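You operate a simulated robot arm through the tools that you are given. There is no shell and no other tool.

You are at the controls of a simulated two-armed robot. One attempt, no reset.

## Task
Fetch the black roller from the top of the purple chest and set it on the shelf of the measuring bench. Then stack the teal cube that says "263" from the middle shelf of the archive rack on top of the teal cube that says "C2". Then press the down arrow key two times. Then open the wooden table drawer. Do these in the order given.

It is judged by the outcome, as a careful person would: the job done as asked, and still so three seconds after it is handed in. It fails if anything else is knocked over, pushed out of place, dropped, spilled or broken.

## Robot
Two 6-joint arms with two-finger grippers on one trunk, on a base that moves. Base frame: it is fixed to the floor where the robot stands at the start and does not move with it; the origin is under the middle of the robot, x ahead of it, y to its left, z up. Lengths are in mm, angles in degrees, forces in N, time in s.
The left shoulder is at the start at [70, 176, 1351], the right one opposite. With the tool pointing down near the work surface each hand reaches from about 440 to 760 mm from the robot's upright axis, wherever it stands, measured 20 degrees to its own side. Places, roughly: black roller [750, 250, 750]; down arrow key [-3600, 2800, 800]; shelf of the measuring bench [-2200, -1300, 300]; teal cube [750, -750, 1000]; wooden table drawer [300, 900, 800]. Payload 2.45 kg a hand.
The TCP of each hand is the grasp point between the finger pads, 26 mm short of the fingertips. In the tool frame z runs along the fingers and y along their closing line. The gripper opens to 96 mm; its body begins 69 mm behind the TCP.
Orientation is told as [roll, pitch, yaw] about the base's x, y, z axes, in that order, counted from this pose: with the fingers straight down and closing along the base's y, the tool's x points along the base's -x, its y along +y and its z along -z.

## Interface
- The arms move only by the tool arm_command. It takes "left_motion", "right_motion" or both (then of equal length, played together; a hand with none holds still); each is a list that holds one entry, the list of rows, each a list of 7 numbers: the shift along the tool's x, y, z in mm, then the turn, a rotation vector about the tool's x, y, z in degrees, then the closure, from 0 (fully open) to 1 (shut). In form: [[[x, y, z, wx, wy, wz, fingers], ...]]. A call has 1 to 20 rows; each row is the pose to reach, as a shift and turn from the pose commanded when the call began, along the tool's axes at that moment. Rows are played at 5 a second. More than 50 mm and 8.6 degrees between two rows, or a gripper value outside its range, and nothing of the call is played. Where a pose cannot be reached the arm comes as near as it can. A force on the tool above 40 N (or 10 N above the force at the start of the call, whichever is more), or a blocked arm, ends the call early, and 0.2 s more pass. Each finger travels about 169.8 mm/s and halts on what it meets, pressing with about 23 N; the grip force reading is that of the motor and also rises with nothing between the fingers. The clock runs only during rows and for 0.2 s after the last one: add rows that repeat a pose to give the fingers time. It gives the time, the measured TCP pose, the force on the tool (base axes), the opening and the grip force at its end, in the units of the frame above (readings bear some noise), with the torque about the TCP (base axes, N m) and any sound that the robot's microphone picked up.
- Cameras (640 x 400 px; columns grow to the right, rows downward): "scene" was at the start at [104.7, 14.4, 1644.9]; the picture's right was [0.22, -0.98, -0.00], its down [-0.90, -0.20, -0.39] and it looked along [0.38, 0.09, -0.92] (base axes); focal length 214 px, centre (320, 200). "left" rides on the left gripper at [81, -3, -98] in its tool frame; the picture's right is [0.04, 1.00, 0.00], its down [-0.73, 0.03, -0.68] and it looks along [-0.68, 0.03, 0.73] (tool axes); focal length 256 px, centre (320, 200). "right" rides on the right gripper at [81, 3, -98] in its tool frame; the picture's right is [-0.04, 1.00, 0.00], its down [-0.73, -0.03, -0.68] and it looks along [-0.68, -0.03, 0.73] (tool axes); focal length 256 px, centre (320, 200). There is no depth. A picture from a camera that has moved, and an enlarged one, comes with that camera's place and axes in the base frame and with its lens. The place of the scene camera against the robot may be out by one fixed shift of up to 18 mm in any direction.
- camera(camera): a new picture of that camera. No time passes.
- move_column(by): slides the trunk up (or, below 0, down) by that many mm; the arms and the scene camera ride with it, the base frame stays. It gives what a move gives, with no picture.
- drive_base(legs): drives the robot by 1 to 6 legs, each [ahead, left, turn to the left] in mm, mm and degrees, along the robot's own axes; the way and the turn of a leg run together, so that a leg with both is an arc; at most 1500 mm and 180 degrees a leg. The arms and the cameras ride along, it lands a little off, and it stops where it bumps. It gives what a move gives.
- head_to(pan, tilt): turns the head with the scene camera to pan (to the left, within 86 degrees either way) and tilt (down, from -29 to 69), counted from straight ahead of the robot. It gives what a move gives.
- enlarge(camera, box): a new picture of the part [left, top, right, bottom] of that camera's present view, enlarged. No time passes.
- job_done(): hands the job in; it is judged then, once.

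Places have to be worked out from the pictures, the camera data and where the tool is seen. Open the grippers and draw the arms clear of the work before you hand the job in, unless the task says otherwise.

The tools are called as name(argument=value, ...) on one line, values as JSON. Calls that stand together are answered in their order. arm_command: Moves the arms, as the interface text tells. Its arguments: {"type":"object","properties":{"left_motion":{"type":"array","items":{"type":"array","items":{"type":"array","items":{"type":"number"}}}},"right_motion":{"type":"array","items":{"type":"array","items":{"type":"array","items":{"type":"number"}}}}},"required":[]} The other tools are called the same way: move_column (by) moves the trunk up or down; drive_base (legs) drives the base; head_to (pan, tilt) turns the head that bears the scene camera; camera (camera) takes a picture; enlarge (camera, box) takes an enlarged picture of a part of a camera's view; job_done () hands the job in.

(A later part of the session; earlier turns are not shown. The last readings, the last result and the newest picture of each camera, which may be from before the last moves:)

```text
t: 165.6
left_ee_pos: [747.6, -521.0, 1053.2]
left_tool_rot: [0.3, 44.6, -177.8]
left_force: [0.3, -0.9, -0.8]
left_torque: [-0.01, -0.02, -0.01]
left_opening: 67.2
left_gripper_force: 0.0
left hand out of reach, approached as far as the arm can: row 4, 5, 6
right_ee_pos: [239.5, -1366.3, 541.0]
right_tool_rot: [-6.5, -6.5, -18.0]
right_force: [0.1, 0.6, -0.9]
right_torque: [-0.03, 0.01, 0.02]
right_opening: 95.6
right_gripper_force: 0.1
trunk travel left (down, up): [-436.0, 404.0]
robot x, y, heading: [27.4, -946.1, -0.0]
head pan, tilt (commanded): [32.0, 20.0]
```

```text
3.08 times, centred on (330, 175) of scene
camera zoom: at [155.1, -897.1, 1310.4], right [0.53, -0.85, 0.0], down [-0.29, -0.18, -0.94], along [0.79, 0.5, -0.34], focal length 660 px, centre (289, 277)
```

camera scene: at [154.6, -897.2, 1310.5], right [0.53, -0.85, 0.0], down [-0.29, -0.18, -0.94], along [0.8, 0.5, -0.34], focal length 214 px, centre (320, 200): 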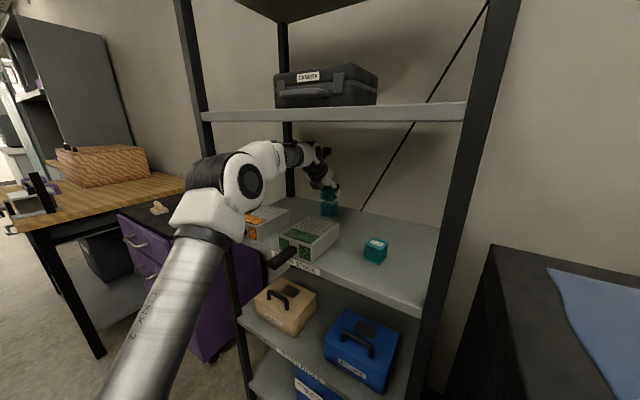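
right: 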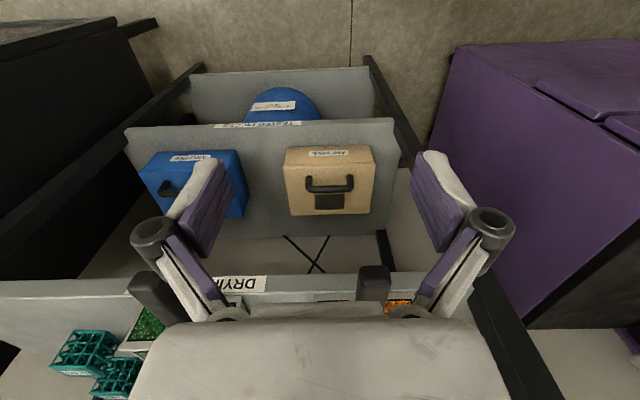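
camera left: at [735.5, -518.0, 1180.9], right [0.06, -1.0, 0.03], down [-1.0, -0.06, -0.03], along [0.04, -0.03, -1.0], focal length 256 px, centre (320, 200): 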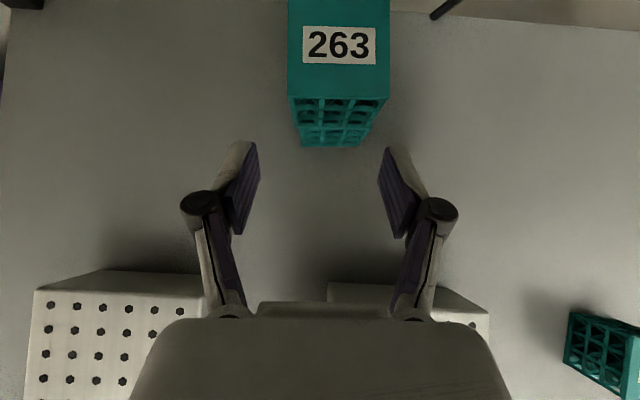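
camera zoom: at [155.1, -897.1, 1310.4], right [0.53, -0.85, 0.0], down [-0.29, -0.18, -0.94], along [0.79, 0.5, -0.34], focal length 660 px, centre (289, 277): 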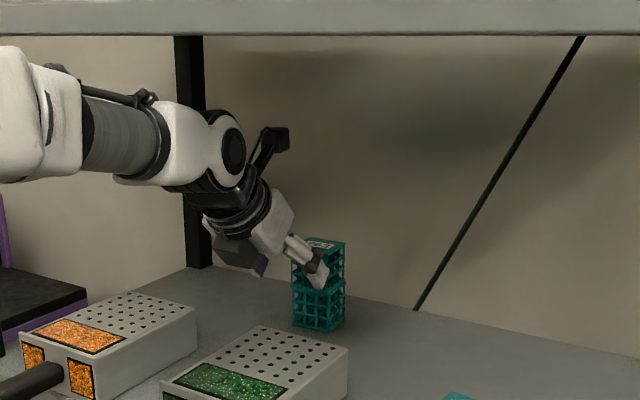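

The stack stands cleanly and the hand is clear of it. I drive straight back 300 mm to take the hand out of the rack, then check the stack again.

drive_base(legs=[[-150, 0, 0], [-150, 0, 0]])

camera(camera="scene")

enlarge(camera="scene", box=[270, 120, 430, 240])

```text
t: 167.9
left_ee_pos: [444.0, -522.1, 1055.2]
left_tool_rot: [0.3, 44.9, -177.8]
left_force: [-0.4, -0.6, 0.7]
left_torque: [-0.03, 0.0, -0.02]
left_opening: 67.2
left_gripper_force: 0.1
right_ee_pos: [-63.3, -1366.5, 541.6]
right_tool_rot: [-6.5, -6.6, -18.1]
right_force: [-0.7, -0.1, -0.3]
right_torque: [0.01, -0.01, 0.0]
right_opening: 95.9
right_gripper_force: 0.2
trunk travel left (down, up): [-436.0, 404.0]
robot x, y, heading: [-273.3, -955.7, 0.3]
head pan, tilt (commanded): [32.0, 20.0]
```

```text
taken
camera scene: at [-149.1, -898.2, 1310.7], right [0.53, -0.85, 0.0], down [-0.29, -0.18, -0.94], along [0.8, 0.5, -0.34], focal length 214 px, centre (320, 200)
```

scene: 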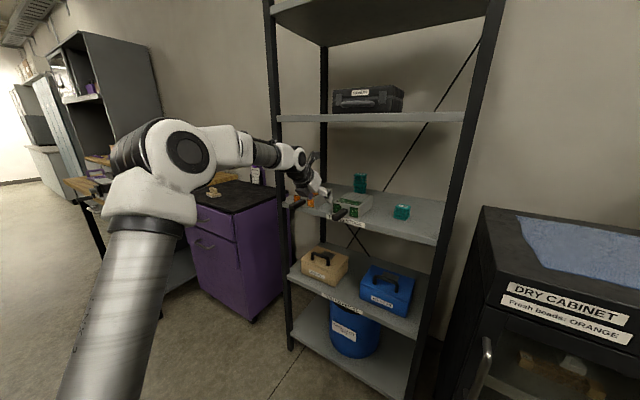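

```text
3.33 times, centred on (350, 180) of scene
camera zoom: at [-149.1, -898.2, 1310.7], right [0.53, -0.85, 0.0], down [-0.29, -0.18, -0.94], along [0.8, 0.5, -0.34], focal length 715 px, centre (220, 267)
```

zoom: 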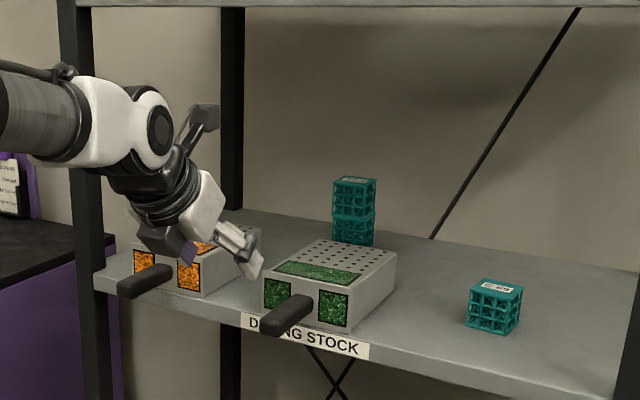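

The stack of 263 on C2 is standing well, C 69 untouched. I back off a little more and bring the left arm back to a compact upright pose.

drive_base(legs=[[-130, 30, 0]])

arm_command(left_motion=[[[-50, 0, 0, 0, 0, 0, 0.3], [-100, 20, 0, 0, 0, 0, 0.3], [-140, 40, 10, 0, 0, 0, 0.3], [-170, 60, 30, 0, 0, 0, 0.3], [-190, 80, 60, 0, -8, 0, 0.3], [-200, 100, 80, 0, -16, 0, 0.3], [-200, 110, 100, 0, -24, 0, 0.3], [-200, 120, 110, 0, -32, 0, 0.3], [-200, 120, 120, 0, -40, 0, 0.3], [-200, 120, 120, 0, -45, 0, 0.3], [-200, 120, 120, 0, -45, 0, 0.3]]])

```text
t: 169.2
left_ee_pos: [314.9, -492.1, 1054.5]
left_tool_rot: [0.3, 45.0, -177.8]
left_force: [1.0, 0.6, 0.1]
left_torque: [0.0, -0.01, 0.03]
left_opening: 67.1
left_gripper_force: 0.1
right_ee_pos: [-193.2, -1336.1, 541.9]
right_tool_rot: [-6.6, -6.5, -18.1]
right_force: [-0.2, 0.2, 0.4]
right_torque: [0.0, -0.02, -0.03]
right_opening: 96.0
right_gripper_force: 0.0
trunk travel left (down, up): [-436.0, 404.0]
robot x, y, heading: [-403.5, -924.0, 0.3]
head pan, tilt (commanded): [32.0, 20.0]
```

```text
refused: row 2 steps farther than a row can; nothing moved
```

Row spacing was a bit too large; I repeat it with smaller steps.

arm_command(left_motion=[[[-40, 20, 10, 0, 0, 0, 0.3], [-80, 40, 20, 0, 0, 0, 0.3], [-115, 60, 40, 0, 0, 0, 0.3], [-145, 80, 65, 0, 0, 0, 0.3], [-170, 95, 90, 0, 0, 0, 0.3], [-190, 110, 110, 0, 0, 0, 0.3], [-200, 120, 120, 0, -8, 0, 0.3], [-200, 120, 120, 0, -16, 0, 0.3], [-200, 120, 120, 0, -24, 0, 0.3], [-200, 120, 120, 0, -32, 0, 0.3], [-200, 120, 120, 0, -40, 0, 0.3], [-200, 120, 120, 0, -45, 0, 0.3], [-200, 120, 120, 0, -45, 0, 0.3]]])

```text
t: 172.1
left_ee_pos: [195.0, -540.8, 817.4]
left_tool_rot: [0.0, -0.1, -178.1]
left_force: [0.2, 0.0, -0.7]
left_torque: [-0.01, 0.0, 0.03]
left_opening: 67.7
left_gripper_force: 0.1
left hand out of reach, approached as far as the arm can: row 1, 2, 3, 4, 7, 8, 9, 10, 11, 12, 13
right_ee_pos: [-192.5, -1335.4, 541.6]
right_tool_rot: [-6.4, -6.4, -18.0]
right_force: [-0.3, 0.4, 0.9]
right_torque: [-0.02, 0.01, -0.05]
right_opening: 95.9
right_gripper_force: 0.1
trunk travel left (down, up): [-436.0, 404.0]
robot x, y, heading: [-405.0, -920.3, 0.5]
head pan, tilt (commanded): [32.0, 20.0]
```

The hand is vertical again. I unwind the yaw flip back toward 0 so the wrist is in its natural range.

arm_command(left_motion=[[[0, 0, 0, 0, 0, 8.5, 0.3], [0, 0, 0, 0, 0, 17, 0.3], [0, 0, 0, 0, 0, 25.5, 0.3], [0, 0, 0, 0, 0, 34, 0.3], [0, 0, 0, 0, 0, 42.5, 0.3], [0, 0, 0, 0, 0, 51, 0.3], [0, 0, 0, 0, 0, 59.5, 0.3], [0, 0, 0, 0, 0, 68, 0.3], [0, 0, 0, 0, 0, 76.5, 0.3], [0, 0, 0, 0, 0, 85, 0.3], [0, 0, 0, 0, 0, 93.5, 0.3], [0, 0, 0, 0, 0, 102, 0.3], [0, 0, 0, 0, 0, 110.5, 0.3], [0, 0, 0, 0, 0, 119, 0.3], [0, 0, 0, 0, 0, 127.5, 0.3], [0, 0, 0, 0, 0, 136, 0.3], [0, 0, 0, 0, 0, 144.5, 0.3], [0, 0, 0, 0, 0, 153, 0.3], [0, 0, 0, 0, 0, 161.5, 0.3], [0, 0, 0, 0, 0, 170, 0.3]]])

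```text
t: 176.2
left_ee_pos: [195.4, -538.5, 815.9]
left_tool_rot: [-0.1, 0.2, 11.8]
left_force: [-0.4, 0.2, -0.6]
left_torque: [-0.01, 0.03, 0.01]
left_opening: 67.2
left_gripper_force: 0.0
right_ee_pos: [-193.2, -1337.5, 540.6]
right_tool_rot: [-6.5, -6.5, -18.1]
right_force: [-0.4, 0.1, 0.4]
right_torque: [-0.01, -0.02, 0.0]
right_opening: 96.2
right_gripper_force: 0.2
trunk travel left (down, up): [-436.0, 404.0]
robot x, y, heading: [-406.9, -920.6, 0.2]
head pan, tilt (commanded): [32.0, 20.0]
```

Yaw is back near 12°. I pull the left hand in to a compact travelling position and finish the unwind.

arm_command(left_motion=[[[27, -29, 0, 0, 0, 3, 0.3], [54, -59, 0, 0, 0, 6, 0.3], [81, -88, 0, 0, 0, 9, 0.3], [108, -118, 0, 0, 0, 11.8, 0.3], [135, -147, 0, 0, 0, 11.8, 0.3], [135, -147, 0, 0, 0, 11.8, 0.3]]])

head_to(pan=86, tilt=20)

camera(camera="scene")

```text
t: 177.7
left_ee_pos: [71.5, -625.1, 803.1]
left_tool_rot: [-0.2, 0.1, 0.1]
left_force: [0.6, 0.0, 0.4]
left_torque: [0.03, 0.01, 0.06]
left_opening: 66.9
left_gripper_force: 0.0
left hand out of reach, approached as far as the arm can: row 1, 2, 3, 4, 5, 6
right_ee_pos: [-191.6, -1337.0, 540.3]
right_tool_rot: [-6.5, -6.4, -18.1]
right_force: [0.1, -0.3, -0.5]
right_torque: [-0.04, -0.02, 0.01]
right_opening: 95.9
right_gripper_force: 0.0
trunk travel left (down, up): [-436.0, 404.0]
robot x, y, heading: [-402.2, -917.7, 0.4]
head pan, tilt (commanded): [32.0, 20.0]
```

```text
t: 178.9
left_ee_pos: [72.4, -624.9, 803.4]
left_tool_rot: [-0.3, 0.1, 0.3]
left_force: [-0.5, 0.0, 0.5]
left_torque: [0.01, 0.0, 0.02]
left_opening: 67.6
left_gripper_force: 0.0
right_ee_pos: [-192.3, -1336.9, 540.5]
right_tool_rot: [-6.5, -6.5, -18.1]
right_force: [0.2, -0.2, 0.2]
right_torque: [0.02, -0.02, 0.04]
right_opening: 95.8
right_gripper_force: 0.1
trunk travel left (down, up): [-436.0, 404.0]
robot x, y, heading: [-403.2, -919.1, -0.2]
head pan, tilt (commanded): [85.9, 20.0]
```

```text
taken
camera scene: at [-350.0, -825.0, 1310.5], right [1.0, -0.07, 0.0], down [-0.02, -0.34, -0.94], along [0.06, 0.94, -0.34], focal length 214 px, centre (320, 200)
```

scene: 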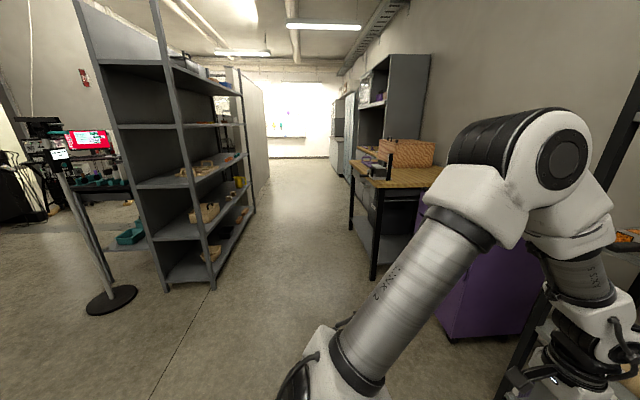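

Both cube tasks look done. Now for the down arrow key around [-3600, 2800, 800]: I strafe to the open aisle, raise the trunk, turn toward -x and look.

drive_base(legs=[[0, 800, 0]])

move_column(by=380)

drive_base(legs=[[0, 0, 170]])

head_to(pan=-25, tilt=20)

camera(camera="scene")

```text
t: 183.2
left_ee_pos: [69.4, 178.6, 802.9]
left_tool_rot: [-0.2, 0.1, 0.2]
left_force: [-0.1, -0.2, 0.8]
left_torque: [-0.02, 0.01, 0.01]
left_opening: 67.6
left_gripper_force: 0.2
right_ee_pos: [-194.2, -534.2, 541.6]
right_tool_rot: [-6.5, -6.5, -18.0]
right_force: [0.5, 1.3, -0.1]
right_torque: [-0.02, -0.01, 0.02]
right_opening: 96.1
right_gripper_force: 0.0
trunk travel left (down, up): [-436.0, 404.0]
robot x, y, heading: [-409.3, -118.4, -0.1]
head pan, tilt (commanded): [85.9, 20.0]
```

```text
t: 186.8
left_ee_pos: [69.2, 178.3, 1182.4]
left_tool_rot: [-0.1, 0.1, 0.2]
left_force: [-1.0, -0.3, 0.4]
left_torque: [-0.02, -0.01, 0.0]
left_opening: 66.9
left_gripper_force: 0.1
right_ee_pos: [-193.8, -534.6, 920.4]
right_tool_rot: [-6.6, -6.5, -18.2]
right_force: [-0.1, 0.1, 0.3]
right_torque: [-0.03, -0.03, 0.04]
right_opening: 96.2
right_gripper_force: 0.1
trunk travel left (down, up): [-816.0, 24.0]
robot x, y, heading: [-408.9, -112.6, 0.1]
head pan, tilt (commanded): [85.9, 20.0]
```

```text
t: 194.2
left_ee_pos: [-927.6, -320.0, 1183.5]
left_tool_rot: [-0.2, 0.1, 169.6]
left_force: [-0.2, -0.3, 0.6]
left_torque: [0.0, -0.02, -0.03]
left_opening: 67.1
left_gripper_force: 0.0
right_ee_pos: [-537.8, 331.2, 921.3]
right_tool_rot: [-6.5, -6.4, 151.3]
right_force: [-0.3, 0.0, 0.5]
right_torque: [-0.04, -0.02, -0.04]
right_opening: 96.0
right_gripper_force: 0.0
trunk travel left (down, up): [-816.0, 24.0]
robot x, y, heading: [-408.4, -117.8, 169.4]
head pan, tilt (commanded): [85.9, 20.0]
```

```text
t: 196.1
left_ee_pos: [-927.3, -319.2, 1183.6]
left_tool_rot: [-0.2, 0.0, 169.5]
left_force: [-0.1, 0.3, 0.8]
left_torque: [-0.01, 0.01, -0.04]
left_opening: 67.1
left_gripper_force: 0.1
right_ee_pos: [-537.9, 331.0, 921.2]
right_tool_rot: [-6.5, -6.6, 151.3]
right_force: [-0.4, -1.0, 0.3]
right_torque: [0.02, -0.02, 0.02]
right_opening: 96.0
right_gripper_force: 0.0
trunk travel left (down, up): [-816.0, 24.0]
robot x, y, heading: [-405.7, -117.2, 169.7]
head pan, tilt (commanded): [-25.0, 20.0]
```

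```text
taken
camera scene: at [-534.3, -52.5, 1690.5], right [0.58, 0.81, 0.0], down [0.28, -0.2, -0.94], along [-0.77, 0.55, -0.34], focal length 214 px, centre (320, 200)
```

scene: 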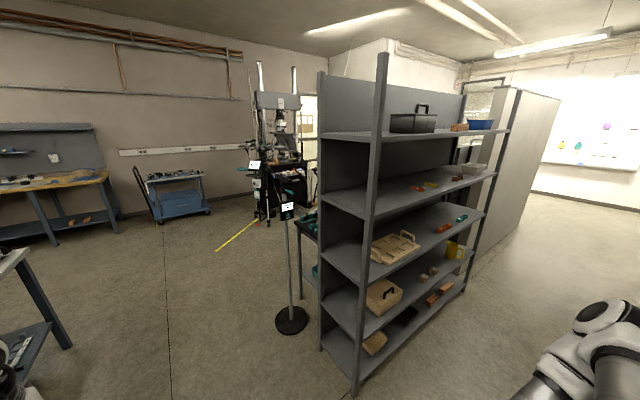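

The target lies behind the big shelf, near the test machine. I go around: turn to face -x, shift to y≈-300 to stay clear of the floor stand, and drive to about x=-2500.

drive_base(legs=[[0, 0, 10], [0, 190, 0], [1050, 0, 0], [1050, 0, 0]])

head_to(pan=-50, tilt=20)

camera(camera="scene")

```text
t: 208.4
left_ee_pos: [-2999.1, -569.6, 1184.0]
left_tool_rot: [-0.2, 0.2, 178.9]
left_force: [-0.4, 0.6, -1.3]
left_torque: [0.01, -0.01, -0.04]
left_opening: 67.3
left_gripper_force: 0.0
right_ee_pos: [-2721.0, 136.9, 920.5]
right_tool_rot: [-6.5, -6.5, 160.7]
right_force: [0.0, 0.1, -0.2]
right_torque: [0.01, 0.01, 0.0]
right_opening: 96.0
right_gripper_force: 0.0
trunk travel left (down, up): [-816.0, 24.0]
robot x, y, heading: [-2514.4, -282.2, 178.8]
head pan, tilt (commanded): [-25.0, 20.0]
```

```text
t: 209.3
left_ee_pos: [-2998.5, -570.3, 1183.7]
left_tool_rot: [-0.2, 0.2, 178.8]
left_force: [1.1, 0.3, 0.8]
left_torque: [0.01, 0.01, -0.01]
left_opening: 67.2
left_gripper_force: 0.1
right_ee_pos: [-2720.1, 136.6, 920.8]
right_tool_rot: [-6.7, -6.5, 160.7]
right_force: [0.4, 0.1, -0.4]
right_torque: [0.01, -0.03, 0.0]
right_opening: 96.1
right_gripper_force: 0.0
trunk travel left (down, up): [-816.0, 24.0]
robot x, y, heading: [-2520.3, -283.8, 178.9]
head pan, tilt (commanded): [-50.0, 20.0]
```

```text
taken
camera scene: at [-2628.4, -209.4, 1690.5], right [0.78, 0.63, 0.0], down [0.22, -0.27, -0.94], along [-0.59, 0.73, -0.34], focal length 214 px, centre (320, 200)
```

scene: 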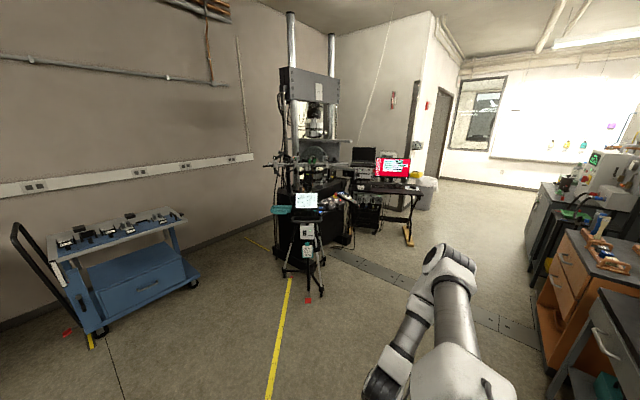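

The position given projects onto the desk with the monitor right of the test frame. I enlarge that area.

enlarge(camera="scene", box=[330, 140, 450, 250])

enlarge(camera="scene", box=[240, 140, 400, 310])

```text
3.64 times, centred on (390, 195) of scene
camera zoom: at [-2628.4, -209.4, 1690.5], right [0.78, 0.63, 0.0], down [0.22, -0.27, -0.94], along [-0.59, 0.73, -0.34], focal length 780 px, centre (66, 218)
```

zoom: 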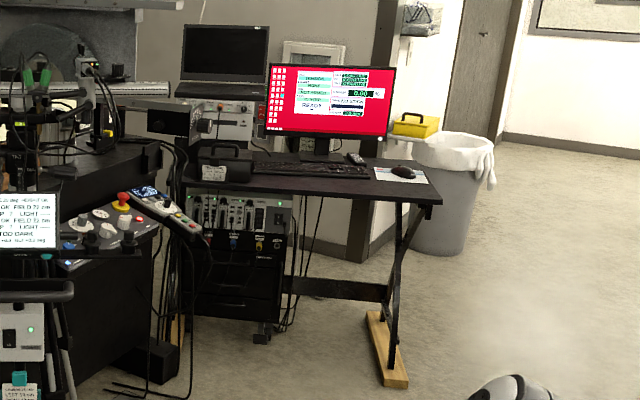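

```text
2.35 times, centred on (320, 225) of scene
camera zoom: at [-2628.4, -209.4, 1690.5], right [0.78, 0.63, 0.0], down [0.22, -0.27, -0.94], along [-0.59, 0.73, -0.34], focal length 505 px, centre (320, 141)
```

zoom: 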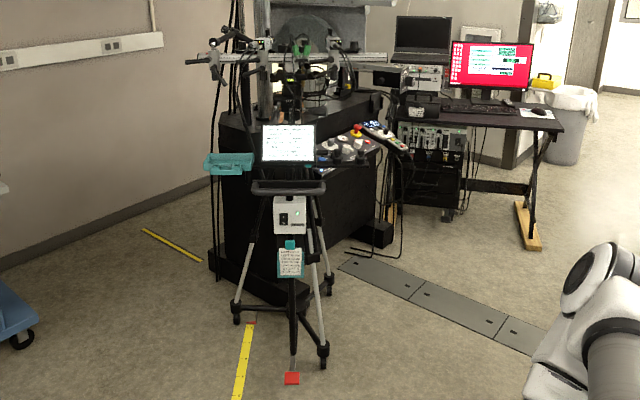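

It's a desk with monitor, keyboard and mouse, facing -y. I turn to face +y, shift left to x≈-3000 (between the tripod and the side benches) and drive ahead to y≈1100 for a closer look.

drive_base(legs=[[0, 0, -89], [0, 480, 0], [1400, 0, 0]])

head_to(pan=20, tilt=25)

camera(camera="scene")

```text
t: 222.5
left_ee_pos: [-3297.7, 1590.4, 1184.1]
left_tool_rot: [-0.2, 0.0, 90.1]
left_force: [-0.6, -0.5, 0.8]
left_torque: [0.01, -0.01, 0.01]
left_opening: 67.1
left_gripper_force: 0.1
right_ee_pos: [-2585.2, 1327.1, 919.9]
right_tool_rot: [-6.5, -6.5, 71.9]
right_force: [0.6, -0.3, -0.8]
right_torque: [-0.03, 0.02, 0.02]
right_opening: 96.0
right_gripper_force: 0.0
trunk travel left (down, up): [-816.0, 24.0]
robot x, y, heading: [-3000.1, 1114.6, 90.2]
head pan, tilt (commanded): [-50.0, 20.0]
```

```text
t: 223.9
left_ee_pos: [-3298.8, 1592.3, 1183.9]
left_tool_rot: [-0.2, 0.2, 90.1]
left_force: [0.7, -0.3, 0.1]
left_torque: [0.0, 0.01, 0.0]
left_opening: 67.3
left_gripper_force: 0.1
right_ee_pos: [-2585.6, 1326.4, 919.5]
right_tool_rot: [-6.5, -6.6, 71.8]
right_force: [-0.1, -0.5, 0.0]
right_torque: [0.01, -0.03, -0.01]
right_opening: 96.1
right_gripper_force: 0.0
trunk travel left (down, up): [-816.0, 24.0]
robot x, y, heading: [-3006.0, 1119.9, 90.1]
head pan, tilt (commanded): [20.0, 25.0]
```

```text
taken
camera scene: at [-3036.7, 1254.6, 1682.4], right [0.94, 0.34, 0.0], down [0.14, -0.4, -0.91], along [-0.31, 0.85, -0.42], focal length 214 px, centre (320, 200)
```

scene: 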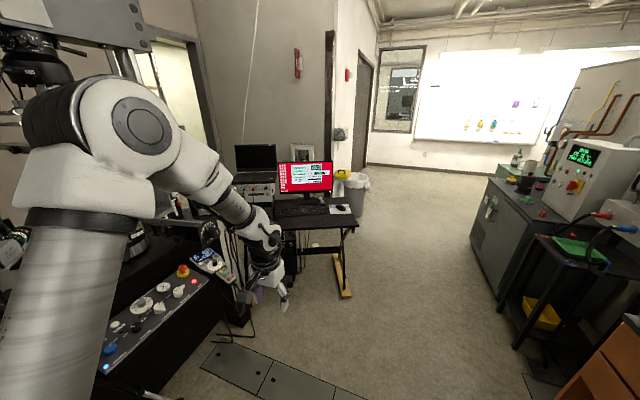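

enlarge(camera="scene", box=[210, 130, 380, 240])

enlarge(camera="scene", box=[265, 150, 345, 210])

```text
3.64 times, centred on (295, 185) of scene
camera zoom: at [-3036.7, 1254.6, 1682.4], right [0.94, 0.34, 0.0], down [0.14, -0.4, -0.91], along [-0.31, 0.85, -0.42], focal length 780 px, centre (411, 254)
```

zoom: 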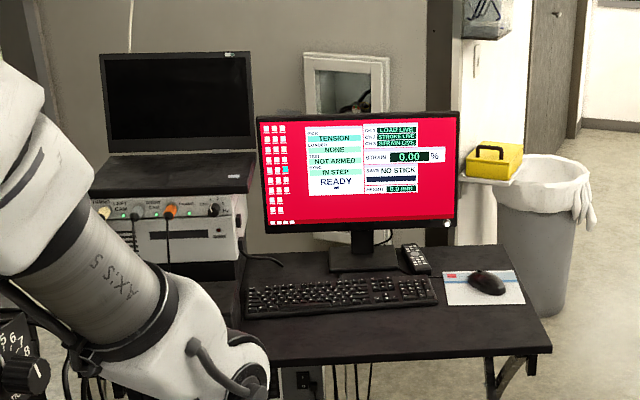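

```text
6.67 times, centred on (305, 180) of scene
camera zoom: at [-3036.7, 1254.6, 1682.4], right [0.94, 0.34, 0.0], down [0.14, -0.4, -0.91], along [-0.31, 0.85, -0.42], focal length 1430 px, centre (420, 333)
```

zoom: 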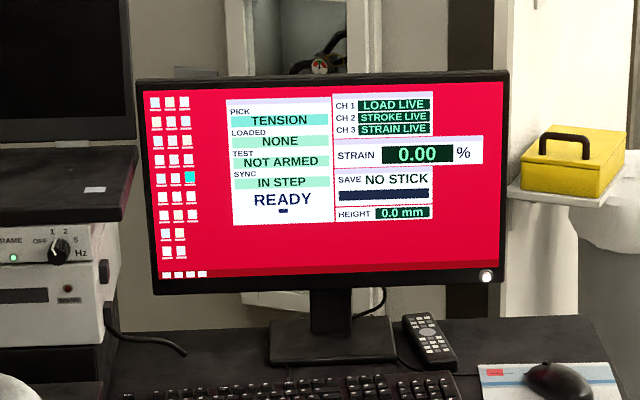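

The full-size keyboard lies in front of the monitor, with the desk turned about 27°. The screen shows fields (e.g. "HEIGHT 0.0 mm") that may react to the key. I drive 900 mm closer and turn to face the desk.

drive_base(legs=[[900, 0, 0], [0, 0, 27]])

head_to(pan=20, tilt=40)

camera(camera="scene")

```text
t: 230.0
left_ee_pos: [-3484.5, 2308.8, 1184.2]
left_tool_rot: [-0.1, 0.2, 117.2]
left_force: [0.7, 0.5, 0.5]
left_torque: [0.0, 0.0, 0.02]
left_opening: 67.0
left_gripper_force: 0.1
right_ee_pos: [-2730.6, 2396.8, 920.0]
right_tool_rot: [-6.5, -6.5, 98.8]
right_force: [-0.2, -0.1, 0.7]
right_torque: [-0.01, 0.04, 0.06]
right_opening: 95.9
right_gripper_force: 0.0
trunk travel left (down, up): [-816.0, 24.0]
robot x, y, heading: [-3005.8, 2022.4, 117.2]
head pan, tilt (commanded): [20.0, 25.0]
```

```text
t: 230.8
left_ee_pos: [-3484.7, 2307.7, 1183.7]
left_tool_rot: [-0.2, 0.2, 117.1]
left_force: [-0.4, -0.5, 0.5]
left_torque: [0.03, 0.02, 0.02]
left_opening: 67.3
left_gripper_force: 0.0
right_ee_pos: [-2730.1, 2395.5, 921.8]
right_tool_rot: [-6.5, -6.5, 98.8]
right_force: [0.6, -0.8, 0.3]
right_torque: [0.0, 0.0, 0.0]
right_opening: 95.9
right_gripper_force: 0.0
trunk travel left (down, up): [-816.0, 24.0]
robot x, y, heading: [-3003.6, 2017.6, 117.2]
head pan, tilt (commanded): [20.0, 40.0]
```

```text
taken
camera scene: at [-3094.0, 2122.2, 1659.1], right [0.68, 0.73, 0.0], down [0.47, -0.44, -0.77], along [-0.56, 0.52, -0.64], focal length 214 px, centre (320, 200)
```

scene: 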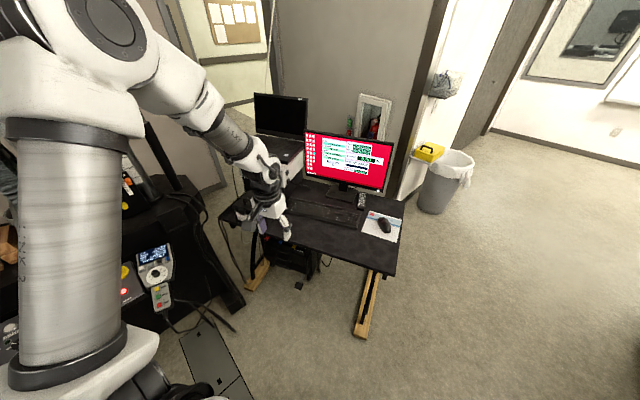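

enlarge(camera="scene", box=[270, 180, 410, 260])

enlarge(camera="scene", box=[310, 185, 370, 235])

```text
4.57 times, centred on (340, 220) of scene
camera zoom: at [-3094.0, 2122.2, 1659.1], right [0.68, 0.73, 0.0], down [0.47, -0.44, -0.77], along [-0.56, 0.52, -0.64], focal length 980 px, centre (229, 109)
```

zoom: 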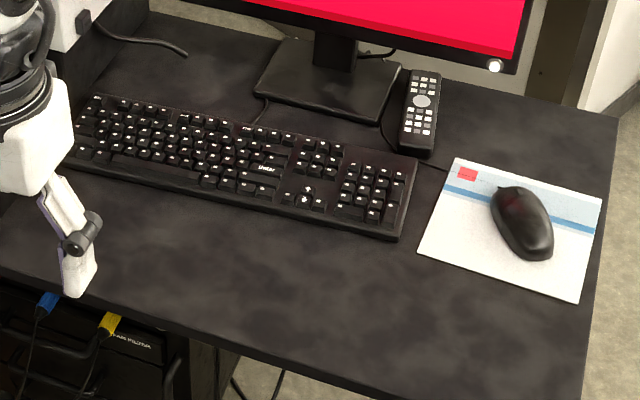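

```text
8.00 times, centred on (340, 210) of scene
camera zoom: at [-3094.0, 2122.2, 1659.1], right [0.68, 0.73, 0.0], down [0.47, -0.44, -0.77], along [-0.56, 0.52, -0.64], focal length 1716 px, centre (160, 120)
```

zoom: 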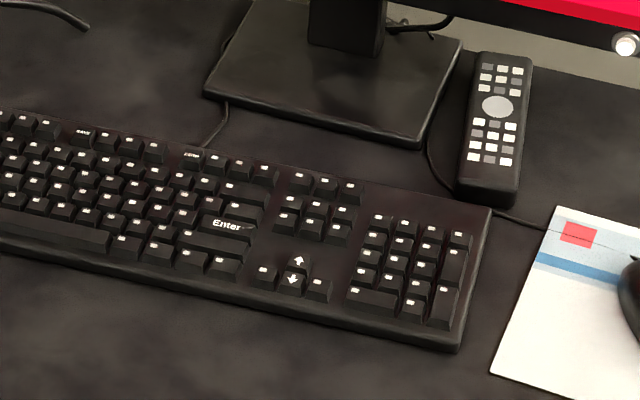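

The arrow cluster is clearly visible; the down arrow is near [-3657, 2770, ~795]. I drive closer so the left hand can reach it (rel. about 660 ahead, 200 left).

drive_base(legs=[[300, 37, 0]])

head_to(pan=15, tilt=50)

camera(camera="scene")

camera(camera="left")

```text
t: 232.8
left_ee_pos: [-3652.3, 2557.4, 1185.4]
left_tool_rot: [-0.2, 0.2, 116.8]
left_force: [-0.4, -1.2, -0.1]
left_torque: [-0.02, 0.01, 0.01]
left_opening: 67.0
left_gripper_force: 0.1
right_ee_pos: [-2896.8, 2643.9, 921.5]
right_tool_rot: [-6.5, -6.5, 98.6]
right_force: [0.4, 0.2, 0.1]
right_torque: [0.01, 0.02, 0.02]
right_opening: 96.1
right_gripper_force: 0.0
trunk travel left (down, up): [-816.0, 24.0]
robot x, y, heading: [-3173.8, 2270.7, 117.1]
head pan, tilt (commanded): [20.0, 40.0]
```

```text
t: 233.6
left_ee_pos: [-3653.5, 2559.3, 1182.8]
left_tool_rot: [-0.2, 0.2, 116.9]
left_force: [0.1, 0.9, -1.3]
left_torque: [-0.04, 0.03, 0.02]
left_opening: 67.1
left_gripper_force: 0.0
right_ee_pos: [-2897.0, 2644.2, 921.8]
right_tool_rot: [-6.5, -6.5, 98.5]
right_force: [0.1, -0.2, -0.1]
right_torque: [-0.05, -0.01, 0.04]
right_opening: 95.7
right_gripper_force: 0.0
trunk travel left (down, up): [-816.0, 24.0]
robot x, y, heading: [-3173.5, 2270.4, 117.0]
head pan, tilt (commanded): [15.0, 50.0]
```

```text
taken
camera scene: at [-3252.0, 2372.2, 1644.9], right [0.74, 0.67, 0.0], down [0.51, -0.57, -0.64], along [-0.43, 0.48, -0.77], focal length 214 px, centre (320, 200)
```

scene: 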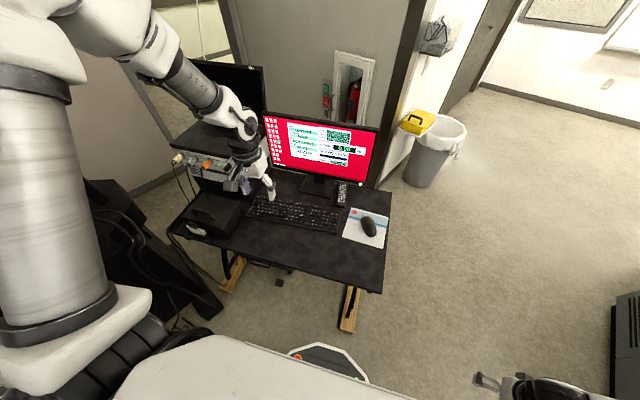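

```text
taken
camera left: at [-3613.8, 2488.7, 1282.5], right [-0.87, -0.49, 0.0], down [-0.36, 0.64, 0.68], along [-0.33, 0.59, -0.74], focal length 256 px, centre (320, 200)
```

left: 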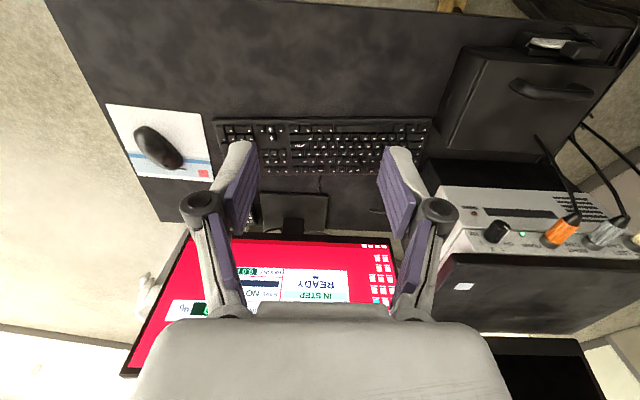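

I enlarge the left-hand view to find the arrow keys there for triangulation.

enlarge(camera="left", box=[205, 100, 325, 180])

enlarge(camera="scene", box=[290, 180, 370, 250])

```text
5.00 times, centred on (265, 140) of left
camera zoom: at [-3613.8, 2488.7, 1282.5], right [-0.87, -0.49, 0.0], down [-0.36, 0.64, 0.68], along [-0.33, 0.59, -0.74], focal length 1280 px, centre (595, 500)
```

zoom: 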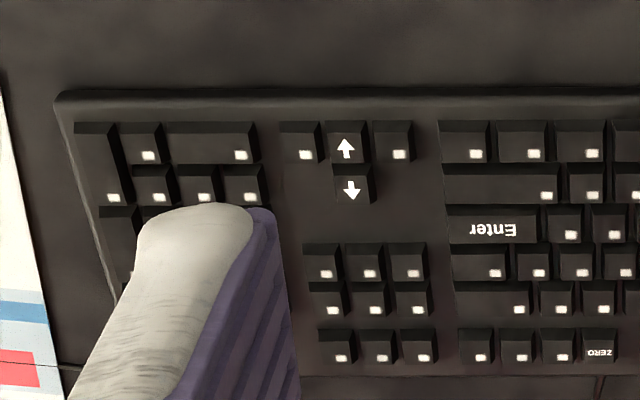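

```text
5.71 times, centred on (330, 215) of scene
camera zoom: at [-3252.0, 2372.2, 1644.9], right [0.74, 0.67, 0.0], down [0.51, -0.57, -0.64], along [-0.43, 0.48, -0.77], focal length 1226 px, centre (263, 114)
```

zoom: 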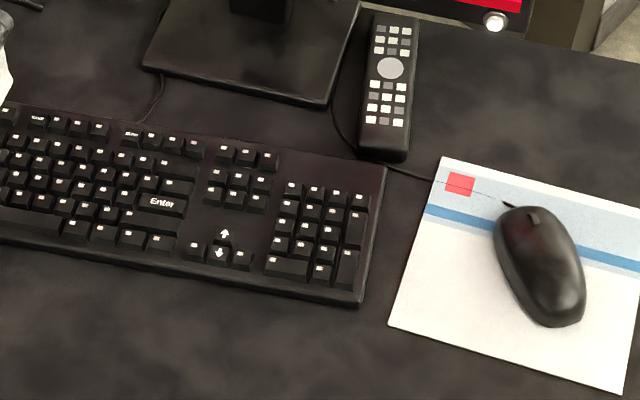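

In this upside-down view the key labelled with an apparent "up" arrow in the row nearest the user is the real down arrow, at ≈[-3648, 2759, 795]. I lower the trunk 200 mm, close the fingers, and bring the left hand above it.

move_column(by=-200)

arm_command(left_motion=[[[-35, -19, 0, 0, 0, -1, 0.6], [-70, -38, 0, 0, 0, -2, 0.9], [-106, -57, 10, 0, 0, -3, 1], [-141, -76, 30, 0, 0, -3.7, 1], [-176, -95, 50, 0, 0, -3.7, 1], [-176, -95, 75, 0, 0, -3.7, 1], [-176, -95, 75, 0, 0, -3.7, 1]]])

camera(camera="left")

enlarge(camera="left", box=[220, 60, 420, 210])

```text
t: 235.7
left_ee_pos: [-3652.3, 2558.7, 983.6]
left_tool_rot: [-0.2, 0.1, 116.9]
left_force: [-0.3, 0.2, -1.1]
left_torque: [0.03, 0.03, 0.01]
left_opening: 67.1
left_gripper_force: 0.0
right_ee_pos: [-2899.4, 2644.4, 720.4]
right_tool_rot: [-6.5, -6.5, 98.6]
right_force: [0.1, 0.4, -0.1]
right_torque: [-0.01, -0.03, -0.02]
right_opening: 96.0
right_gripper_force: 0.1
trunk travel left (down, up): [-616.0, 224.0]
robot x, y, heading: [-3174.6, 2264.6, 116.8]
head pan, tilt (commanded): [15.0, 50.0]
```

```text
t: 237.3
left_ee_pos: [-3718.2, 2611.9, 947.7]
left_tool_rot: [0.0, 0.0, 120.6]
left_force: [-0.2, -0.4, -0.4]
left_torque: [-0.01, 0.0, 0.0]
left_opening: 0.0
left_gripper_force: 23.0
left hand out of reach, approached as far as the arm can: row 1, 2, 3, 4, 5, 6, 7
right_ee_pos: [-2897.4, 2644.1, 721.1]
right_tool_rot: [-6.5, -6.4, 98.5]
right_force: [0.6, 0.4, 0.0]
right_torque: [0.03, 0.03, -0.02]
right_opening: 96.0
right_gripper_force: 0.0
trunk travel left (down, up): [-616.0, 224.0]
robot x, y, heading: [-3175.2, 2266.8, 116.9]
head pan, tilt (commanded): [15.0, 50.0]
```

```text
taken
camera left: at [-3674.0, 2543.3, 1046.2], right [-0.84, -0.54, 0.0], down [-0.4, 0.62, 0.68], along [-0.37, 0.57, -0.73], focal length 256 px, centre (320, 200)
```

left: 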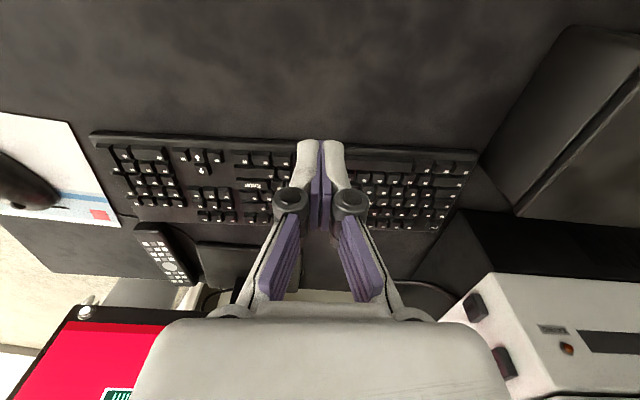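

```text
2.67 times, centred on (320, 135) of left
camera zoom: at [-3674.0, 2543.3, 1046.2], right [-0.84, -0.54, 0.0], down [-0.4, 0.62, 0.68], along [-0.37, 0.57, -0.73], focal length 683 px, centre (320, 373)
```

zoom: 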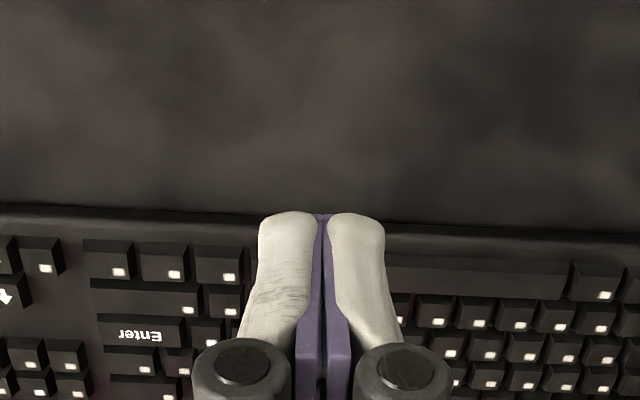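

The inward limit comes from the wrist roll being near its stop after the flip; turning the yaw positive by 180° frees it. I rotate the left hand 180° (camera to the monitor side) here, above the desk.

arm_command(left_motion=[[[0, 0, 0, 0, 0, -8.5, 1], [0, 0, 0, 0, 0, -17, 1], [0, 0, 0, 0, 0, -25.5, 1], [0, 0, 0, 0, 0, -34, 1], [0, 0, 0, 0, 0, -42.5, 1], [0, 0, 0, 0, 0, -51, 1], [0, 0, 0, 0, 0, -59.5, 1], [0, 0, 0, 0, 0, -68, 1], [0, 0, 0, 0, 0, -76.5, 1], [0, 0, 0, 0, 0, -85, 1], [0, 0, 0, 0, 0, -93.5, 1], [0, 0, 0, 0, 0, -102, 1], [0, 0, 0, 0, 0, -110.5, 1], [0, 0, 0, 0, 0, -119, 1], [0, 0, 0, 0, 0, -127.5, 1], [0, 0, 0, 0, 0, -136, 1], [0, 0, 0, 0, 0, -144.5, 1], [0, 0, 0, 0, 0, -153, 1], [0, 0, 0, 0, 0, -161.5, 1], [0, 0, 0, 0, 0, -170, 1]]])

```text
t: 241.5
left_ee_pos: [-3721.4, 2611.2, 945.4]
left_tool_rot: [0.3, -0.2, -69.3]
left_force: [0.4, 0.5, 0.1]
left_torque: [0.02, -0.02, 0.0]
left_opening: 0.2
left_gripper_force: 23.5
right_ee_pos: [-2897.9, 2644.9, 719.9]
right_tool_rot: [-6.4, -6.6, 98.6]
right_force: [0.8, 0.7, 0.9]
right_torque: [-0.04, 0.0, 0.02]
right_opening: 96.2
right_gripper_force: 0.0
trunk travel left (down, up): [-616.0, 224.0]
robot x, y, heading: [-3173.6, 2266.2, 116.8]
head pan, tilt (commanded): [15.0, 50.0]
```

The rotation succeeded. I now move above the down arrow key, staying about 80 mm over it, and finish the yaw.

arm_command(left_motion=[[[28, 30, 5, 0, 0, -3, 1], [56, 60, 15, 0, 0, -6, 1], [84, 90, 25, 0, 0, -9, 1], [112.8, 120.5, 35, 0, 0, -9.9, 1], [112.8, 120.5, 45, 0, 0, -9.9, 1], [112.8, 120.5, 45, 0, 0, -9.9, 1]]])

camera(camera="left")

camera(camera="scene")

```text
t: 242.9
left_ee_pos: [-3723.7, 2616.9, 908.5]
left_tool_rot: [0.0, 0.0, -59.5]
left_force: [1.1, -0.3, -0.7]
left_torque: [-0.01, 0.01, -0.01]
left_opening: 0.0
left_gripper_force: 22.8
left hand out of reach, approached as far as the arm can: row 1, 2, 3, 4, 5, 6
right_ee_pos: [-2898.0, 2644.3, 720.5]
right_tool_rot: [-6.5, -6.6, 98.6]
right_force: [-1.4, 0.8, -0.7]
right_torque: [0.0, 0.0, 0.0]
right_opening: 96.1
right_gripper_force: 0.1
trunk travel left (down, up): [-616.0, 224.0]
robot x, y, heading: [-3177.0, 2268.5, 117.3]
head pan, tilt (commanded): [15.0, 50.0]
```

```text
taken
camera left: at [-3768.2, 2685.9, 1007.7], right [0.84, 0.54, 0.0], down [0.4, -0.62, 0.68], along [0.37, -0.57, -0.73], focal length 256 px, centre (320, 200)
```

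left: 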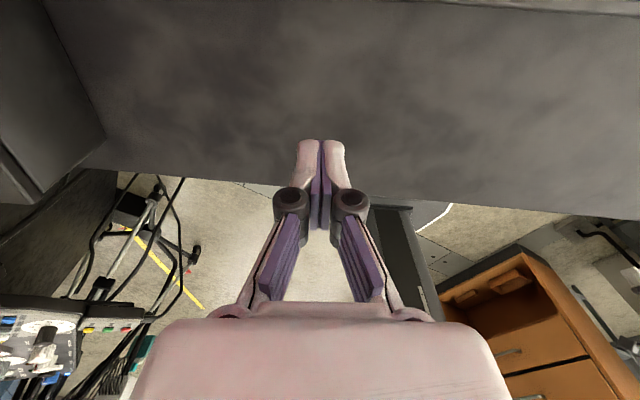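

```text
taken
camera scene: at [-3251.6, 2371.3, 1444.9], right [0.74, 0.67, 0.0], down [0.51, -0.57, -0.64], along [-0.43, 0.48, -0.77], focal length 214 px, centre (320, 200)
```

scene: 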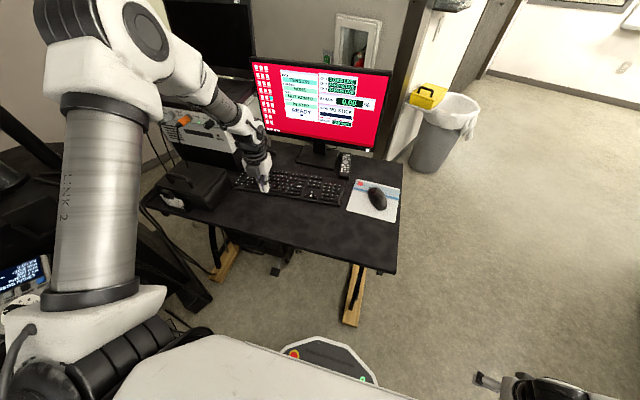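

The limit is still there, so it is the shoulder pan; the hand must stay ~330 mm or more left of the robot's axis. I shift the robot 163 mm to its right so the key falls inside the reachable side.

drive_base(legs=[[12, -168, 0]])

camera(camera="left")

camera(camera="scene")

```text
t: 244.4
left_ee_pos: [-3579.4, 2705.0, 909.3]
left_tool_rot: [0.0, 0.0, -59.6]
left_force: [0.1, -0.2, 0.1]
left_torque: [-0.03, 0.02, -0.01]
left_opening: 0.0
left_gripper_force: 23.2
right_ee_pos: [-2752.5, 2730.6, 720.5]
right_tool_rot: [-6.5, -6.5, 98.6]
right_force: [0.7, -0.2, -0.3]
right_torque: [-0.05, 0.03, 0.03]
right_opening: 95.9
right_gripper_force: 0.0
trunk travel left (down, up): [-616.0, 224.0]
robot x, y, heading: [-3032.6, 2355.7, 116.6]
head pan, tilt (commanded): [15.0, 50.0]
```

```text
taken
camera left: at [-3623.1, 2773.3, 1007.7], right [0.84, 0.54, 0.0], down [0.4, -0.62, 0.68], along [0.37, -0.57, -0.73], focal length 256 px, centre (320, 200)
```

left: 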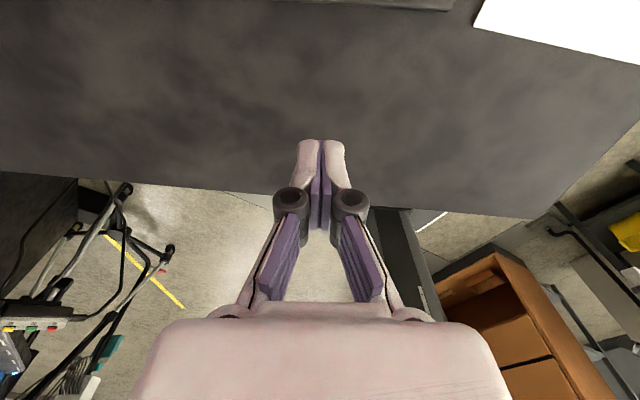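

```text
taken
camera scene: at [-3106.6, 2458.4, 1444.9], right [0.74, 0.67, 0.0], down [0.51, -0.57, -0.64], along [-0.43, 0.48, -0.77], focal length 214 px, centre (320, 200)
```

scene: 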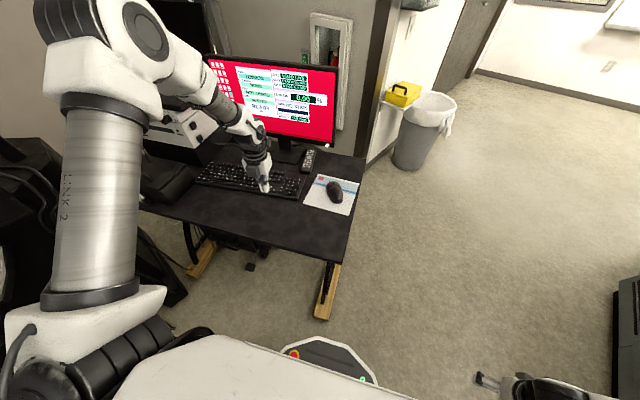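

The key's label triangulates to ≈[-3648, 2762, 790]. To touch only that key I'll roll the closed fingers 28° so only the left fingertip edge is lowest. I move over the key at a safe height with that roll and look.

arm_command(left_motion=[[[20, -9, 0, -7, 0, 0, 1], [40, -18, 5, -14, 0, 0, 1], [60, -27, 15, -21, 0, 0, 1], [78.3, -34.7, 30, -28, 0, 0, 1], [78.3, -34.7, 48, -28, 0, 0, 1], [78.3, -34.7, 48, -28, 0, 0, 1]]])

camera(camera="left")

camera(camera="scene")

```text
t: 245.8
left_ee_pos: [-3624.6, 2598.7, 905.9]
left_tool_rot: [28.0, 0.0, -59.5]
left_force: [-1.3, -0.3, -0.8]
left_torque: [0.02, 0.01, 0.01]
left_opening: 0.4
left_gripper_force: 22.7
left hand out of reach, approached as far as the arm can: row 1, 2, 3, 4, 5, 6
right_ee_pos: [-2753.0, 2730.0, 722.2]
right_tool_rot: [-6.4, -6.5, 98.6]
right_force: [-0.6, 0.0, 0.4]
right_torque: [0.0, 0.02, 0.0]
right_opening: 96.0
right_gripper_force: 0.0
trunk travel left (down, up): [-616.0, 224.0]
robot x, y, heading: [-3028.0, 2355.9, 116.9]
head pan, tilt (commanded): [15.0, 50.0]
```

```text
taken
camera left: at [-3708.5, 2644.6, 992.0], right [0.74, 0.48, 0.47], down [0.12, -0.78, 0.61], along [0.66, -0.4, -0.64], focal length 256 px, centre (320, 200)
```

left: 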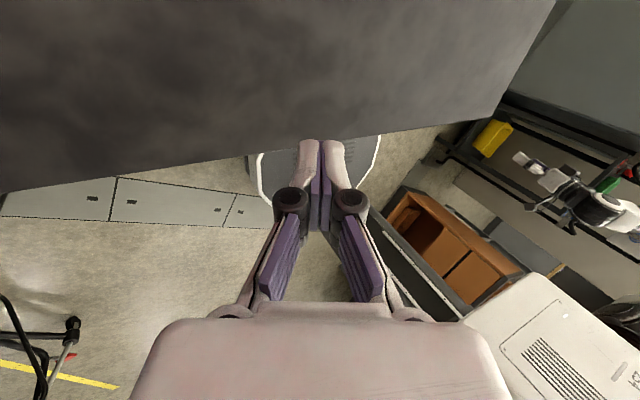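

```text
taken
camera scene: at [-3107.6, 2457.4, 1444.9], right [0.74, 0.67, 0.0], down [0.51, -0.57, -0.64], along [-0.43, 0.48, -0.77], focal length 214 px, centre (320, 200)
```

scene: 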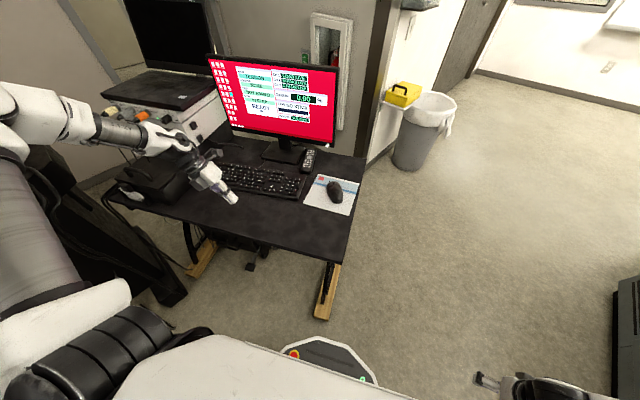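

The rolled vertical pose folds the arm badly: this wrist branch only reaches far with the tool pitched forward. I undo the roll and instead pitch the tool 45° forward, as I did at the rack.

arm_command(left_motion=[[[0, 0, -10, 7, 0, 0, 1], [0, 0, -20, 14, 0, 0, 1], [0, 0, -20, 21, 0, 0, 1], [0, 0, -20, 28, 0, 0, 1], [0, 0, -20, 28, 0, 0, 1]]])

arm_command(left_motion=[[[15, 0, 0, 0, 8, 0, 1], [30, 0, 0, 0, 16, 0, 1], [45, 0, 0, 0, 24, 0, 1], [60, 0, 0, 0, 32, 0, 1], [75, 0, 0, 0, 40, 0, 1], [90, 0, 0, 0, 45, 0, 1], [90, 0, 0, 0, 45, 0, 1]]])

camera(camera="scene")

```text
t: 247.0
left_ee_pos: [-3634.9, 2594.7, 925.9]
left_tool_rot: [0.0, 0.0, -59.6]
left_force: [-0.5, 0.0, 0.1]
left_torque: [-0.01, 0.01, 0.0]
left_opening: 0.2
left_gripper_force: 23.3
right_ee_pos: [-2753.7, 2731.5, 721.0]
right_tool_rot: [-6.5, -6.5, 98.5]
right_force: [0.0, -0.5, 0.5]
right_torque: [0.01, -0.01, 0.02]
right_opening: 95.9
right_gripper_force: 0.1
trunk travel left (down, up): [-616.0, 224.0]
robot x, y, heading: [-3030.0, 2351.8, 117.0]
head pan, tilt (commanded): [15.0, 50.0]
```

```text
t: 248.6
left_ee_pos: [-3679.1, 2672.3, 926.2]
left_tool_rot: [0.1, 45.1, -59.6]
left_force: [0.1, -0.4, 0.8]
left_torque: [-0.03, -0.01, -0.02]
left_opening: 0.2
left_gripper_force: 23.7
right_ee_pos: [-2753.3, 2730.2, 722.8]
right_tool_rot: [-6.5, -6.5, 98.6]
right_force: [0.4, 0.5, 0.0]
right_torque: [-0.03, 0.01, -0.04]
right_opening: 95.8
right_gripper_force: 0.1
trunk travel left (down, up): [-616.0, 224.0]
robot x, y, heading: [-3034.1, 2354.4, 116.6]
head pan, tilt (commanded): [15.0, 50.0]
```

```text
taken
camera scene: at [-3106.8, 2457.7, 1445.0], right [0.74, 0.67, 0.0], down [0.51, -0.57, -0.64], along [-0.43, 0.48, -0.77], focal length 214 px, centre (320, 200)
```

scene: 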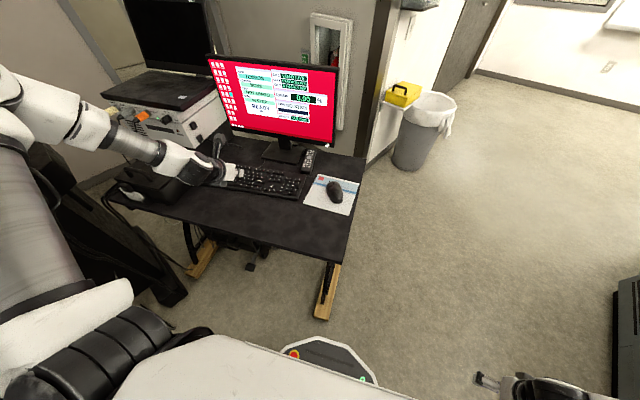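

The pitched pose is reached. I bring the fingertips above the down arrow key (about 50 mm up) in this pose and look through both cameras.

arm_command(left_motion=[[[-1, 24, 12, 0, 0, 0, 1], [-2, 48, 35, 0, 0, 0, 1], [-4, 71.8, 55, 0, 0, 0, 1], [-5.5, 71.8, 73.7, 0, 0, 0, 1], [-5.5, 71.8, 73.7, 0, 0, 0, 1]]])

camera(camera="left")

camera(camera="scene")

```text
t: 249.8
left_ee_pos: [-3641.4, 2749.5, 870.5]
left_tool_rot: [-0.1, 45.1, -59.6]
left_force: [-0.3, -0.9, 0.0]
left_torque: [-0.01, 0.01, -0.02]
left_opening: 0.0
left_gripper_force: 23.6
right_ee_pos: [-2753.0, 2732.2, 720.4]
right_tool_rot: [-6.4, -6.5, 98.6]
right_force: [0.1, 0.5, 0.5]
right_torque: [0.0, 0.01, -0.02]
right_opening: 95.9
right_gripper_force: 0.0
trunk travel left (down, up): [-616.0, 224.0]
robot x, y, heading: [-3031.5, 2355.3, 116.7]
head pan, tilt (commanded): [15.0, 50.0]
```

```text
taken
camera left: at [-3639.0, 2738.9, 998.5], right [0.85, 0.53, 0.03], down [0.53, -0.85, -0.04], along [0.0, 0.05, -1.0], focal length 256 px, centre (320, 200)
```

left: 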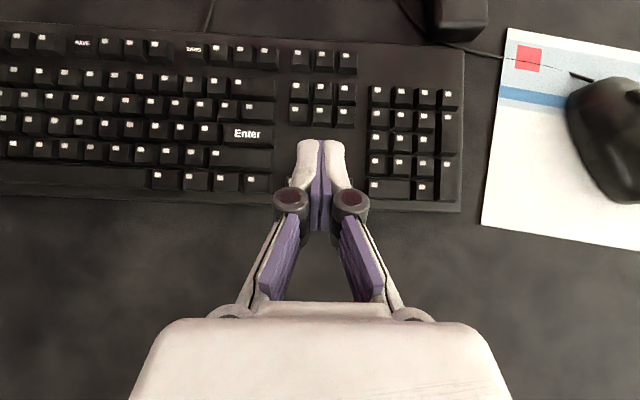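

```text
taken
camera scene: at [-3106.4, 2457.8, 1445.0], right [0.74, 0.67, 0.0], down [0.51, -0.57, -0.64], along [-0.43, 0.48, -0.77], focal length 214 px, centre (320, 200)
```

scene: 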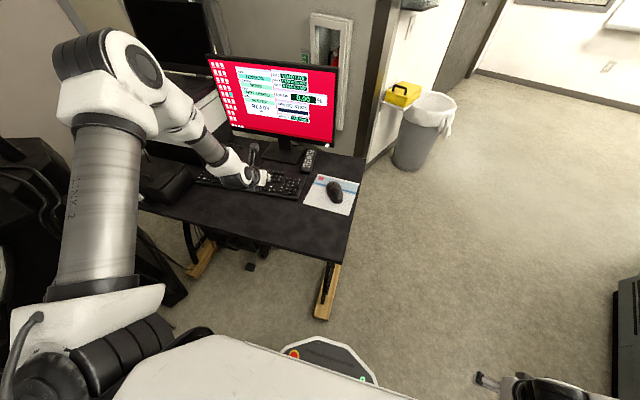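

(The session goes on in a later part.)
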